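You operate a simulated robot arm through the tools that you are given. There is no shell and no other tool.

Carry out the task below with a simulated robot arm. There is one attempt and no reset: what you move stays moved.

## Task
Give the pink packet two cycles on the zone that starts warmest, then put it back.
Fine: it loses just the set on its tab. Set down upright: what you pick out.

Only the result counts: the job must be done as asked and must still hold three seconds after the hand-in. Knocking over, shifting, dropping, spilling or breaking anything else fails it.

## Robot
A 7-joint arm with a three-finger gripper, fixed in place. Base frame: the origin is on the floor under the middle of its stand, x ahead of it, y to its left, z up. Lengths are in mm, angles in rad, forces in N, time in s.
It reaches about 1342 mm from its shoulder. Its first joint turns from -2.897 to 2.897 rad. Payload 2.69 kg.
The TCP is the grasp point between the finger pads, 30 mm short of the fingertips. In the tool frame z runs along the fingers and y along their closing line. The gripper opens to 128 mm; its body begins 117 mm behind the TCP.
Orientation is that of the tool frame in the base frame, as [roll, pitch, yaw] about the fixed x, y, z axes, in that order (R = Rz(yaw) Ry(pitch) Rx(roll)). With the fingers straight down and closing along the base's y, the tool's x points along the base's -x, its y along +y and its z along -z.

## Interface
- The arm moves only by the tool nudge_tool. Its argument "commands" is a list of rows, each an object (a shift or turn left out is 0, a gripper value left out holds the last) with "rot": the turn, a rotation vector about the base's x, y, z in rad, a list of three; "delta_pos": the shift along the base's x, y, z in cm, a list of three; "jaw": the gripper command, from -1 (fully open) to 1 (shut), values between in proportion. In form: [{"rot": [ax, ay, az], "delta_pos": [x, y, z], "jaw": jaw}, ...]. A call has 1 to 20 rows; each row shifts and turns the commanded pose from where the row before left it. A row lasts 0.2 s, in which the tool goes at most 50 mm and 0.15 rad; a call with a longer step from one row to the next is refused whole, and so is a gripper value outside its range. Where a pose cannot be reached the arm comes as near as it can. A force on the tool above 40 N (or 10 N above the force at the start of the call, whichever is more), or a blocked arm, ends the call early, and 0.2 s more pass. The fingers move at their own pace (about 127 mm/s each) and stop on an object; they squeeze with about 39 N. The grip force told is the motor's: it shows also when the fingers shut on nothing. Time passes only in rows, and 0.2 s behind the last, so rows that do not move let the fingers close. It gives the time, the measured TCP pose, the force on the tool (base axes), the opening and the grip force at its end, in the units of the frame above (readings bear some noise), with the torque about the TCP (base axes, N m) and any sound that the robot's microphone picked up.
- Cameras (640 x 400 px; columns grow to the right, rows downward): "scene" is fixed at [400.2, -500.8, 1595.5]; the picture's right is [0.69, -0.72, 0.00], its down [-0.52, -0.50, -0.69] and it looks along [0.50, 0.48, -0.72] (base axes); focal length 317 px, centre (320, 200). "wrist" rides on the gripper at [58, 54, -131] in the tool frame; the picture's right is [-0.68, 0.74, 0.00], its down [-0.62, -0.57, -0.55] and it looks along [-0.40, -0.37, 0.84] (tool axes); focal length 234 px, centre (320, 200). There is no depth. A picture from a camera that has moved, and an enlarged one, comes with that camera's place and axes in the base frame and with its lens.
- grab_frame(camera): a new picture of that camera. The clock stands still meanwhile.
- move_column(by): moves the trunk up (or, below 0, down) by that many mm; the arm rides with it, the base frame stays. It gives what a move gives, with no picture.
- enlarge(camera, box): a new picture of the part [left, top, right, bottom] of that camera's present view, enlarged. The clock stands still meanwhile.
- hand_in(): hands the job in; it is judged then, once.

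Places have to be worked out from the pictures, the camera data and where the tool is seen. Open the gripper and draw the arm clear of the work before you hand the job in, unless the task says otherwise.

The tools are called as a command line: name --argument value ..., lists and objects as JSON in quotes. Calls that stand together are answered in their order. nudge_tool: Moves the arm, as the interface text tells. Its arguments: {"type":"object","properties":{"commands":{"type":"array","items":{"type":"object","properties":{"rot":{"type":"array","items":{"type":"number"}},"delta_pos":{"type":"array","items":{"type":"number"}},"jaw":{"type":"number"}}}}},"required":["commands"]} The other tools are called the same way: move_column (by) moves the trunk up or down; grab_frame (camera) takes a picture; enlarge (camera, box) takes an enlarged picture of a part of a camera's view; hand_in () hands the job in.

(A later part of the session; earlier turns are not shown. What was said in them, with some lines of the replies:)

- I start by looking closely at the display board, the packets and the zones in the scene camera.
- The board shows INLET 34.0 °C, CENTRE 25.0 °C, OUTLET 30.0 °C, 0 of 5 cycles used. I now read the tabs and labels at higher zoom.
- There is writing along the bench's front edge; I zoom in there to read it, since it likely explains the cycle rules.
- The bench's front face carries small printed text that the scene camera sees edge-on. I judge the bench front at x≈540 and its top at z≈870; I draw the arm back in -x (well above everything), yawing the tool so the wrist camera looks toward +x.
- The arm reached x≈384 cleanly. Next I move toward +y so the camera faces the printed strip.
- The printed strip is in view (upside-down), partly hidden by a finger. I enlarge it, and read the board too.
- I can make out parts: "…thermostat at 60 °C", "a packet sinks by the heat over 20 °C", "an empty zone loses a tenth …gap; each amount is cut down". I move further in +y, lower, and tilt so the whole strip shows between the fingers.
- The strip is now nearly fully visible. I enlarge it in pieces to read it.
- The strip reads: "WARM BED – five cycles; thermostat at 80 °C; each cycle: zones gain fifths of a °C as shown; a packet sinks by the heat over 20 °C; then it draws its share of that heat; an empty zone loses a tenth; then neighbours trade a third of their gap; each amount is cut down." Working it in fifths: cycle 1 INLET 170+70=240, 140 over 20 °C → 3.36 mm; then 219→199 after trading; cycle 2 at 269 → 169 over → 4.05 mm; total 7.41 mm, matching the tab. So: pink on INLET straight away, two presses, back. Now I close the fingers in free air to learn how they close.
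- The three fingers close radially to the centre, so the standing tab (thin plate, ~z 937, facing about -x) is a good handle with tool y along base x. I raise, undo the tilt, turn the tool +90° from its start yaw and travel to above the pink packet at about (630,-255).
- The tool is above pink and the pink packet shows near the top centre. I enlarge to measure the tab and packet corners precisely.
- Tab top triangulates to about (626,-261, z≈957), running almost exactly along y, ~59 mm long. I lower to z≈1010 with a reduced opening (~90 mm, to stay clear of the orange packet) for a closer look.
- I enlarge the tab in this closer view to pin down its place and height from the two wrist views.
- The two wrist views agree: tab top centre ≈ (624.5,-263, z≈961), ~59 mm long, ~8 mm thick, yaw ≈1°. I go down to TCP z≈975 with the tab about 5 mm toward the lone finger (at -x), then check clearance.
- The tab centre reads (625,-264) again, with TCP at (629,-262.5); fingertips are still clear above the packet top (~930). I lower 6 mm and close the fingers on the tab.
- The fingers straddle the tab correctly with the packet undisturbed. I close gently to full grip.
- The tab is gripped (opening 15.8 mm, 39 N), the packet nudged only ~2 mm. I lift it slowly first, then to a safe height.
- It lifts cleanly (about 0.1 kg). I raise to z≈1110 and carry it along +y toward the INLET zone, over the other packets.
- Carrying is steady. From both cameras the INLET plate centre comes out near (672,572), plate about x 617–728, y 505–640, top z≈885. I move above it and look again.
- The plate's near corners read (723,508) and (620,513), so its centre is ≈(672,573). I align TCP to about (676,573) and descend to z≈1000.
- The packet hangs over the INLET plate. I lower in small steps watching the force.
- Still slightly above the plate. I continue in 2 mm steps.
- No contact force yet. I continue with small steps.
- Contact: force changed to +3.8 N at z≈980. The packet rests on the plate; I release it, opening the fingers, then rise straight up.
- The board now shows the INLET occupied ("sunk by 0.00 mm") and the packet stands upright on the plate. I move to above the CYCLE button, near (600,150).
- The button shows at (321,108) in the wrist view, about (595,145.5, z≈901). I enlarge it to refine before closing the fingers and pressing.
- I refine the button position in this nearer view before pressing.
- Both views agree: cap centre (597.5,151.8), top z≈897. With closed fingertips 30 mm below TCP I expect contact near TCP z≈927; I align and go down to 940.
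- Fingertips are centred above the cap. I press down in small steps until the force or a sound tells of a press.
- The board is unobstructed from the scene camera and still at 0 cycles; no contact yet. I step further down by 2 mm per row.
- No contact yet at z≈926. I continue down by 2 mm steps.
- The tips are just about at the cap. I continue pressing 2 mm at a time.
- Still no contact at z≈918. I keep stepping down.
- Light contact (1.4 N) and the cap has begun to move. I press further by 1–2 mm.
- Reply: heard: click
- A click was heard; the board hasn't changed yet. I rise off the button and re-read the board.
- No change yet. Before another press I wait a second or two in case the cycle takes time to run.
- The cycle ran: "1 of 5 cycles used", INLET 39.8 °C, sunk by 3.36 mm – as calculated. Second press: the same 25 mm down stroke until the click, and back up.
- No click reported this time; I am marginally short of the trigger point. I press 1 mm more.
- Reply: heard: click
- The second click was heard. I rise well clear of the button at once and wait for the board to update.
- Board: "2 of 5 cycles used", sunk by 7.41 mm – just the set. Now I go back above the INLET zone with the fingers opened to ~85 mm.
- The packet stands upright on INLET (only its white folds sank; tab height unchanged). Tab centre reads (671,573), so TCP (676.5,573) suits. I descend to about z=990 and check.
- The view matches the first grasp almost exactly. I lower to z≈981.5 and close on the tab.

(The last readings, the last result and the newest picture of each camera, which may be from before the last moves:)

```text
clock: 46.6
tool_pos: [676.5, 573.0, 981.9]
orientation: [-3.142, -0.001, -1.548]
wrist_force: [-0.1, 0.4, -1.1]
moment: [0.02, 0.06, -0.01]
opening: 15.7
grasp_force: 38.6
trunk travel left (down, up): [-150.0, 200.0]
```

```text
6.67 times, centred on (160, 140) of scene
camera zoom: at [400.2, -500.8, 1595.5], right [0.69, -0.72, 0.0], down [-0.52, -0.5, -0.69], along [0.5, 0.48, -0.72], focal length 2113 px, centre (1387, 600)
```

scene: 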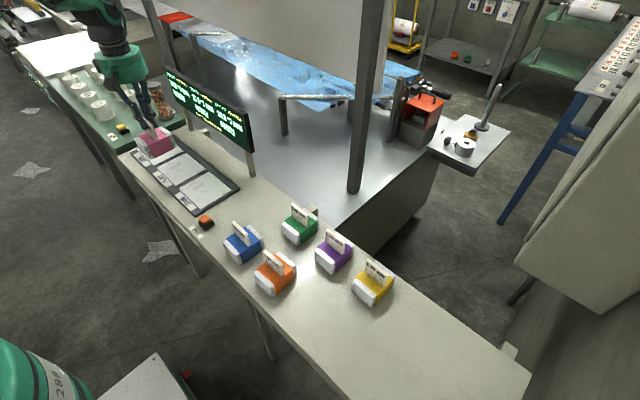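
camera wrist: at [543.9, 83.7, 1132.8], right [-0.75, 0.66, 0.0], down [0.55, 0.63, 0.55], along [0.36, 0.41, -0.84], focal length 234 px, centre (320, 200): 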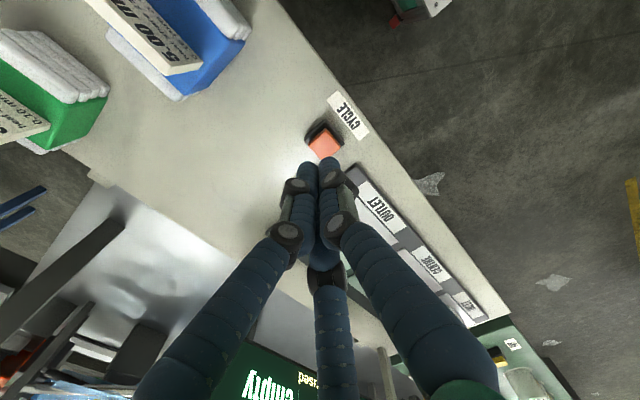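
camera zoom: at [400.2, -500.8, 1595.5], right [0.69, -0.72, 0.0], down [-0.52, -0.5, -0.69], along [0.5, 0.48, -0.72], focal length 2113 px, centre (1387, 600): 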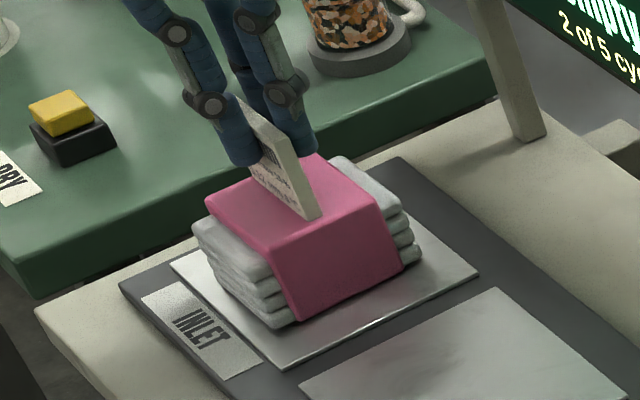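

Gripped with the same geometry (15.7 mm, 39 N). I lift straight up, then carry back along -y toward its original spot (TCP ≈ (629,-264)).

nudge_tool --commands '[{"delta_pos": [0, 0, 0.5], "jaw": 1}, {"delta_pos": [0, 0, 1]}, {"delta_pos": [0, 0, 2]}, {"delta_pos": [0, 0, 3]}, {"delta_pos": [0, 0, 3.5]}, {"delta_pos": [0, 0, 3]}, {"delta_pos": [0, -2, 0]}, {"delta_pos": [-0.5, -4, 0]}, {"delta_pos": [-0.5, -4.5, 0]}, {"delta_pos": [-0.5, -4.5, 0]}, {"delta_pos": [-0.5, -4.5, 0]}, {"delta_pos": [-0.5, -4.5, 0]}, {"delta_pos": [-0.5, -4.5, 0]}, {"delta_pos": [-0.5, -4.5, 0]}, {"delta_pos": [-0.5, -4.5, 0]}, {"delta_pos": [-0.5, -4.5, 0]}, {"delta_pos": [-0.2, -4.5, 0]}]'

grab_frame --camera "scene"

```text
clock: 50.2
tool_pos: [629.7, 108.9, 1112.8]
orientation: [-3.14, 0.001, -1.548]
wrist_force: [-0.2, 0.4, -1.0]
moment: [0.0, 0.03, -0.03]
opening: 15.6
grasp_force: 39.0
trunk travel left (down, up): [-150.0, 200.0]
```

```text
taken
```

scene: 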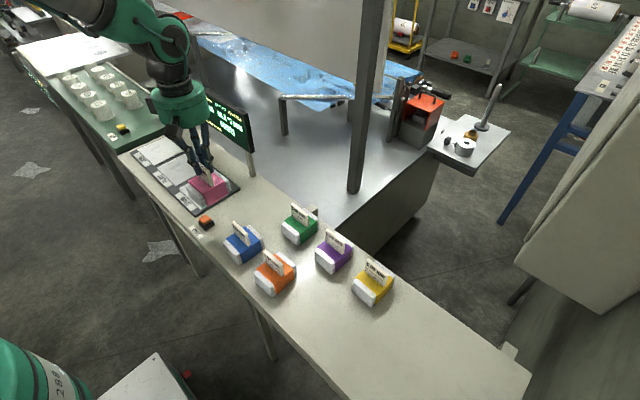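

The packet is held upright. I continue to above its original place.

nudge_tool --commands '[{"delta_pos": [0, -4.5, 0]}, {"delta_pos": [0, -4.5, 0]}, {"delta_pos": [0, -4.5, 0]}, {"delta_pos": [0, -4.5, 0]}, {"delta_pos": [0, -4.5, 0]}, {"delta_pos": [0, -4.5, 0]}, {"delta_pos": [0, -4.5, 0]}, {"delta_pos": [0, -4, 0]}, {"delta_pos": [0, -1.8, 0]}, {"delta_pos": [0, 0, 0]}]'

grab_frame --camera "scene"

```text
clock: 52.4
tool_pos: [630.2, -266.9, 1112.1]
orientation: [-3.142, 0.0, -1.548]
wrist_force: [-0.5, 0.2, -1.0]
moment: [-0.01, 0.02, 0.02]
opening: 15.7
grasp_force: 39.1
trunk travel left (down, up): [-150.0, 200.0]
```

```text
taken
```

scene: 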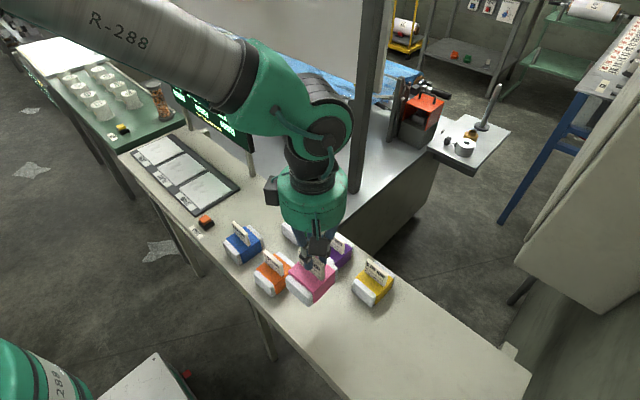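

I check the wrist camera's stated place to compare with the first grasp (579.0,-324.2) and fine-tune.

enlarge --camera "wrist" --box '[240, 60, 400, 220]'

enlarge --camera "wrist" --box '[241, 60, 401, 220]'

```text
2.50 times, centred on (320, 140) of wrist
camera zoom: at [577.9, -326.3, 1244.4], right [-0.75, 0.66, 0.0], down [0.55, 0.63, 0.55], along [0.36, 0.41, -0.84], focal length 585 px, centre (320, 350)
```

zoom: 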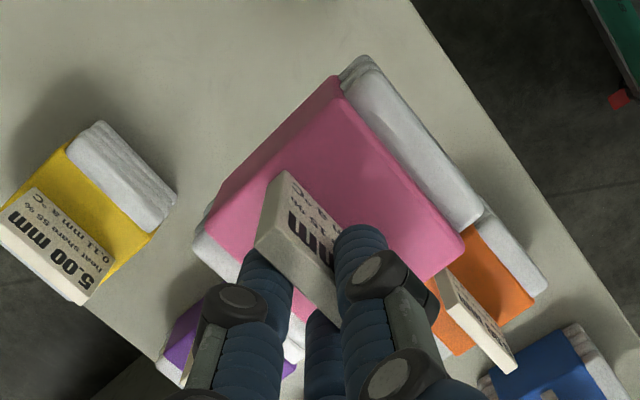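

```text
2.50 times, centred on (321, 140) of wrist
camera zoom: at [577.9, -326.3, 1244.4], right [-0.75, 0.66, 0.0], down [0.55, 0.63, 0.55], along [0.36, 0.41, -0.84], focal length 585 px, centre (318, 350)
```

zoom: 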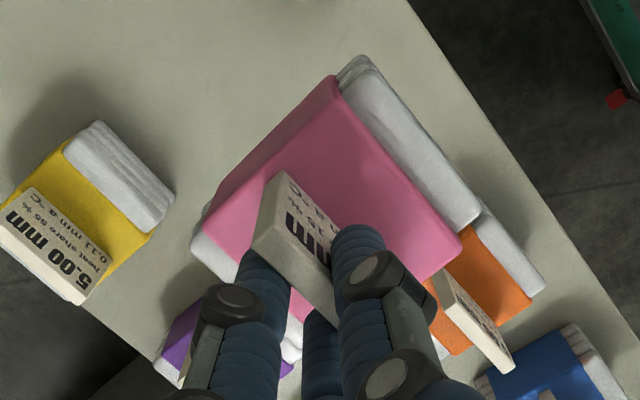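

The camera is at (577.9,-326.3); I want about (577.1,-323.8) to restore the pre-grasp spot. I correct by (-0.9,+2.5) mm and descend to about z=985.

nudge_tool --commands '[{"delta_pos": [-0.09, 0.25, -2]}, {"delta_pos": [0, 0, -2.5]}, {"delta_pos": [0, 0, -2.5]}, {"delta_pos": [0, 0, -2.5]}, {"delta_pos": [0, 0, -2]}, {"delta_pos": [0, 0, -1.2]}, {"delta_pos": [0, 0, 0]}]'

enlarge --camera "wrist" --box '[240, 60, 400, 220]'

enlarge --camera "scene" --box '[275, 255, 355, 335]'

```text
clock: 54.0
tool_pos: [628.9, -262.6, 985.1]
orientation: [3.141, 0.0, -1.547]
wrist_force: [-0.1, -0.4, -1.6]
moment: [0.0, -0.01, 0.02]
opening: 15.4
grasp_force: 38.9
trunk travel left (down, up): [-150.0, 200.0]
```

```text
2.50 times, centred on (320, 140) of wrist
camera zoom: at [577.1, -322.7, 1118.1], right [-0.75, 0.66, 0.0], down [0.55, 0.63, 0.55], along [0.36, 0.41, -0.84], focal length 585 px, centre (320, 350)
```

zoom: 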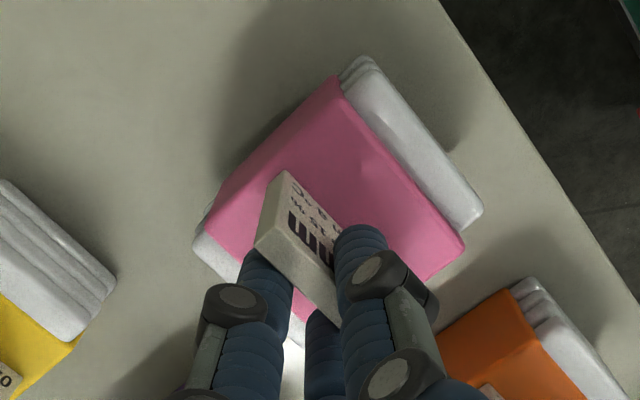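

```text
5.00 times, centred on (315, 295) of scene
camera zoom: at [400.2, -500.8, 1595.5], right [0.69, -0.72, 0.0], down [-0.52, -0.5, -0.69], along [0.5, 0.48, -0.72], focal length 1585 px, centre (345, -275)
```

zoom: 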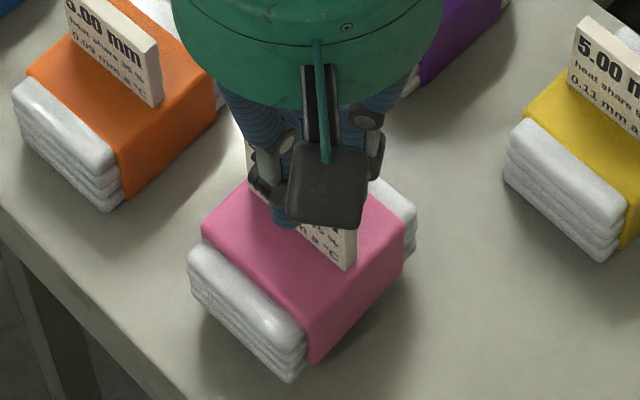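

I trim y by -1 mm and lower gently; contact is expected near z≈969.

nudge_tool --commands '[{"delta_pos": [0, -0.1, -0.5]}, {"delta_pos": [0, 0, -0.4]}, {"delta_pos": [0, 0, -0.2]}, {"delta_pos": [0, 0, -0.2]}, {"delta_pos": [0, 0, 0]}]'

enlarge --camera "scene" --box '[275, 255, 355, 335]'

```text
clock: 55.2
tool_pos: [627.8, -264.6, 972.3]
orientation: [3.141, 0.001, -1.549]
wrist_force: [1.3, 0.5, -0.9]
moment: [-0.02, -0.02, 0.03]
opening: 15.7
grasp_force: 39.1
trunk travel left (down, up): [-150.0, 200.0]
```

```text
5.00 times, centred on (315, 295) of scene
camera zoom: at [400.2, -500.8, 1595.5], right [0.69, -0.72, 0.0], down [-0.52, -0.5, -0.69], along [0.5, 0.48, -0.72], focal length 1585 px, centre (345, -275)
```

zoom: 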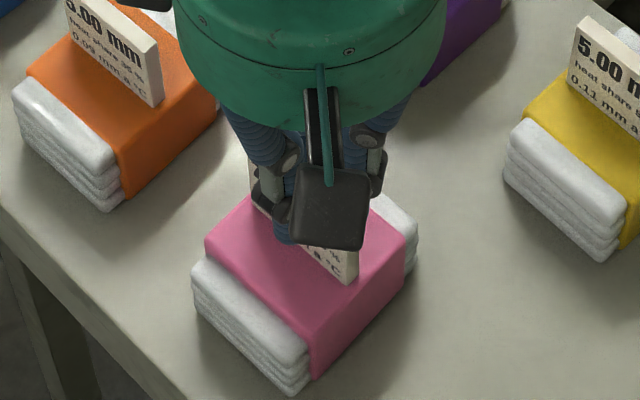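

The image now matches the pre-grasp picture nearly exactly; only a millimetre or so to go. I lower by 1 mm steps until contact.

nudge_tool --commands '[{"delta_pos": [0, 0, -0.1]}, {"delta_pos": [0, 0, -0.1]}, {"delta_pos": [0, 0, 0]}]'

```text
clock: 56.0
tool_pos: [629.0, -264.1, 970.1]
orientation: [-3.142, -0.001, -1.549]
wrist_force: [0.1, -0.4, -1.1]
moment: [0.01, -0.01, 0.0]
opening: 15.5
grasp_force: 39.1
trunk travel left (down, up): [-150.0, 200.0]
```

No contact yet (-1.1 N is the packet's weight); another 1–2 mm.

nudge_tool --commands '[{"delta_pos": [0, 0, -0.1]}, {"delta_pos": [0, 0, 0]}]'

nudge_tool --commands '[{"delta_pos": [0, 0, -0.1]}, {"delta_pos": [0, 0, 0]}]'

```text
clock: 56.6
tool_pos: [629.3, -264.0, 969.9]
orientation: [-3.139, -0.002, -1.548]
wrist_force: [1.9, 0.3, 6.7]
moment: [0.27, 0.11, -0.06]
opening: 15.7
grasp_force: 39.2
trunk travel left (down, up): [-150.0, 200.0]
```

```text
clock: 57.2
tool_pos: [629.1, -263.0, 970.2]
orientation: [-3.14, -0.002, -1.548]
wrist_force: [0.1, 1.6, 21.5]
moment: [0.5, 0.26, -0.04]
opening: 15.7
grasp_force: 38.9
trunk travel left (down, up): [-150.0, 200.0]
```

Firm contact now (21 N); I back off 1.3 mm to relieve the load, check, and then release.

nudge_tool --commands '[{"delta_pos": [0, 0, 0.13]}, {"delta_pos": [0, 0, 0]}]'

enlarge --camera "scene" --box '[275, 255, 355, 335]'

```text
clock: 57.8
tool_pos: [629.3, -265.0, 969.6]
orientation: [-3.14, 0.0, -1.548]
wrist_force: [3.9, -3.3, 13.9]
moment: [-0.24, 0.04, 0.0]
opening: 15.4
grasp_force: 39.1
trunk travel left (down, up): [-150.0, 200.0]
```

```text
5.00 times, centred on (315, 295) of scene
camera zoom: at [400.2, -500.8, 1595.5], right [0.69, -0.72, 0.0], down [-0.52, -0.5, -0.69], along [0.5, 0.48, -0.72], focal length 1585 px, centre (345, -275)
```

zoom: 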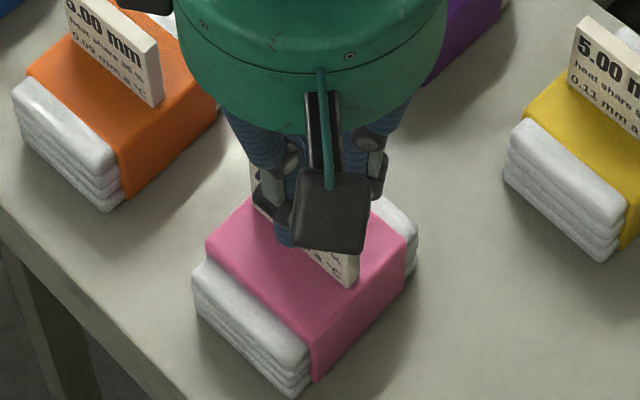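

Still 14 N of down load; I ease up another 0.8 mm.

nudge_tool --commands '[{"delta_pos": [0, 0, 0.08]}, {"delta_pos": [0, 0, 0]}, {"delta_pos": [0, 0, 0]}]'

```text
clock: 58.6
tool_pos: [627.3, -263.1, 970.5]
orientation: [3.141, -0.001, -1.549]
wrist_force: [1.6, -1.9, 4.0]
moment: [-0.21, 0.06, 0.06]
opening: 15.7
grasp_force: 38.7
trunk travel left (down, up): [-150.0, 200.0]
```

The load is down to 4 N, the packet resting on the bench. I release gently and then rise straight up.

nudge_tool --commands '[{"jaw": 0.6}, {"jaw": 0.3}, {"jaw": 0.0}, {"jaw": -0.3}, {"jaw": -0.3}, {"delta_pos": [0, 0, 0.5], "jaw": -0.3}, {"delta_pos": [0, 0, 1.5]}, {"delta_pos": [0, 0, 3]}, {"delta_pos": [0, 0, 4]}, {"delta_pos": [0, 0, 4]}]'

enlarge --camera "scene" --box '[275, 255, 355, 335]'

enlarge --camera "wrist" --box '[265, 65, 385, 190]'

```text
clock: 60.8
tool_pos: [628.8, -264.1, 1100.9]
orientation: [3.141, -0.001, -1.548]
wrist_force: [-0.8, -0.2, -0.7]
moment: [0.01, 0.02, 0.0]
opening: 83.4
grasp_force: 0.0
trunk travel left (down, up): [-150.0, 200.0]
```

```text
5.00 times, centred on (315, 295) of scene
camera zoom: at [400.2, -500.8, 1595.5], right [0.69, -0.72, 0.0], down [-0.52, -0.5, -0.69], along [0.5, 0.48, -0.72], focal length 1585 px, centre (345, -275)
```

zoom: 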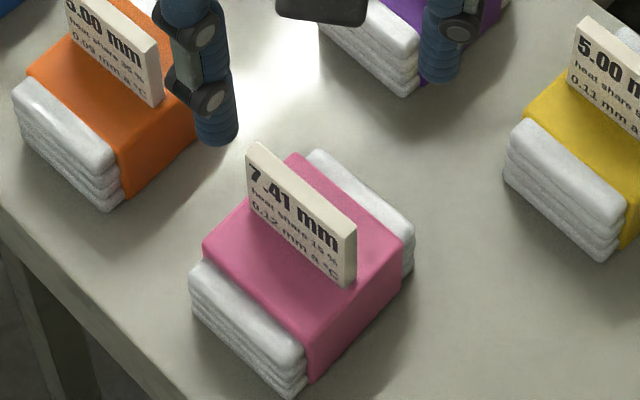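

```text
3.20 times, centred on (325, 128) of wrist
camera zoom: at [577.2, -323.3, 1233.5], right [-0.75, 0.66, 0.0], down [0.55, 0.63, 0.55], along [0.36, 0.41, -0.84], focal length 749 px, centre (304, 432)
```

zoom: 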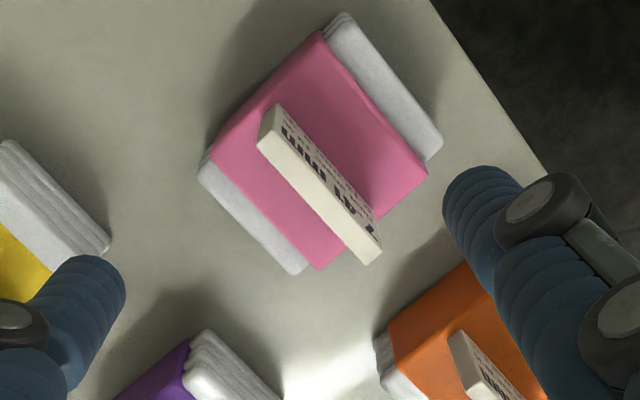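

Packet released and standing upright. I compare it with the original picture using the identical zoom window.

enlarge --camera "scene" --box '[280, 272, 344, 336]'

enlarge --camera "scene" --box '[210, 190, 410, 340]'

enlarge --camera "scene" --box '[110, 60, 270, 190]'

```text
6.25 times, centred on (312, 304) of scene
camera zoom: at [400.2, -500.8, 1595.5], right [0.69, -0.72, 0.0], down [-0.52, -0.5, -0.69], along [0.5, 0.48, -0.72], focal length 1981 px, centre (370, -450)
```

zoom: 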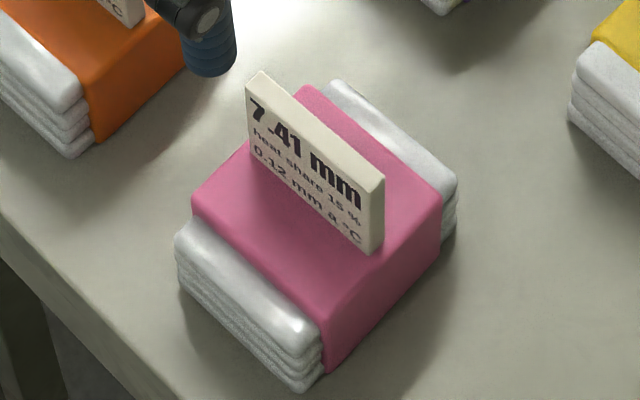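

```text
2.67 times, centred on (310, 265) of scene
camera zoom: at [400.2, -500.8, 1595.5], right [0.69, -0.72, 0.0], down [-0.52, -0.5, -0.69], along [0.5, 0.48, -0.72], focal length 845 px, centre (347, 27)
```

zoom: 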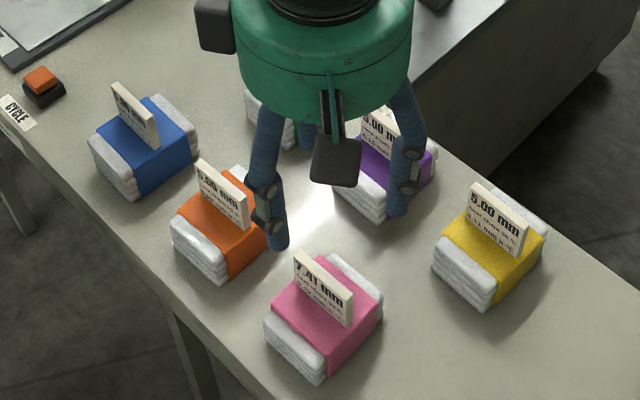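

```text
3.08 times, centred on (190, 125) of scene
camera zoom: at [400.2, -500.8, 1595.5], right [0.69, -0.72, 0.0], down [-0.52, -0.5, -0.69], along [0.5, 0.48, -0.72], focal length 975 px, centre (720, 431)
```

zoom: 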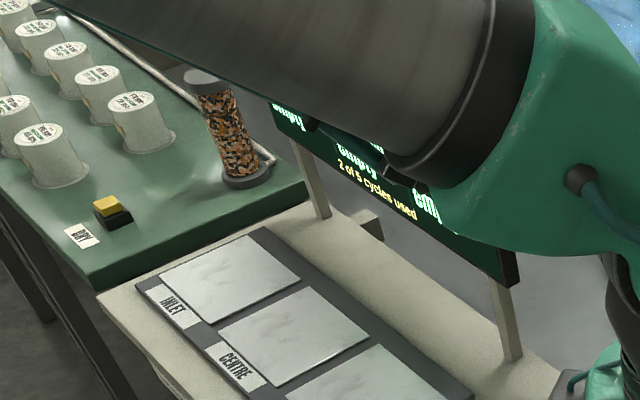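

The packet sits within ~1 mm of its original place, everything else undisturbed, 2 of 5 cycles used. I draw the arm up and back clear of the work and open the gripper.

nudge_tool --commands '[{"delta_pos": [0, 0, 3]}, {"delta_pos": [0, 0, 3.5], "jaw": -1}, {"delta_pos": [-4, 1, 0]}, {"delta_pos": [-4, 1, 0]}, {"delta_pos": [-4, 1, 0]}, {"delta_pos": [-4, 1, 0]}, {"delta_pos": [-4, 1, 0]}, {"delta_pos": [0, 0, 0]}]'

grab_frame --camera "scene"

enlarge --camera "scene" --box '[165, 70, 245, 150]'

```text
clock: 62.6
tool_pos: [427.0, -213.4, 1165.8]
orientation: [-3.14, 0.0, -1.547]
wrist_force: [-0.9, -0.2, 0.3]
moment: [-0.01, -0.06, 0.02]
opening: 128.0
grasp_force: 0.0
trunk travel left (down, up): [-150.0, 200.0]
```

```text
taken
```

scene: 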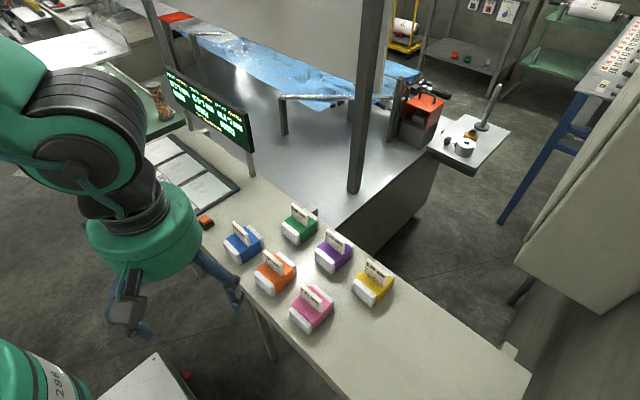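

```text
5.00 times, centred on (205, 110) of scene
camera zoom: at [400.2, -500.8, 1595.5], right [0.69, -0.72, 0.0], down [-0.52, -0.5, -0.69], along [0.5, 0.48, -0.72], focal length 1585 px, centre (895, 650)
```

zoom: 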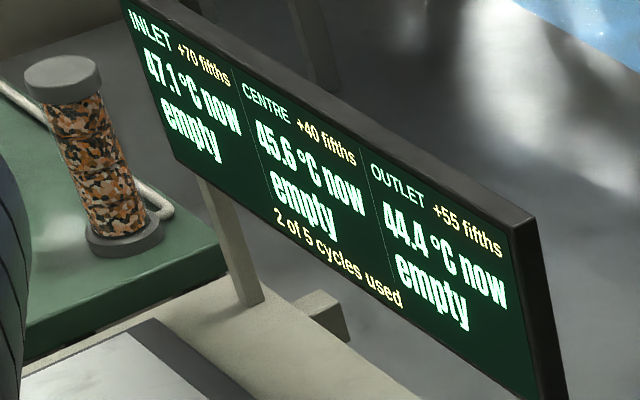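

All zones are empty, 2 of 5 cycles used, the pink packet is back upright in its place and the others untouched; the arm is clear with the gripper open. I hand the job in.

hand_in

```text
The job is handed in.
```

The pink packet had its two cycles on INLET, which started warmest at 34.0 °C. It is now back in its place, standing upright.

- **Loss:** the board showed "sunk by 7.41 mm" after the second cycle, which is exactly the set on its tab. The board reads 2 of 5 cycles used.
- **Return:** comparing the same camera view before and after, the packet sits within about 1 mm of where it started.
- **Everything else:** the other five packets and all the zones look undisturbed in the last pictures. All three zones read empty.
- **Arm:** the gripper is open and the arm was drawn back clear of the bench before I handed the job in.

The hand-in was accepted, but no result came back with it.
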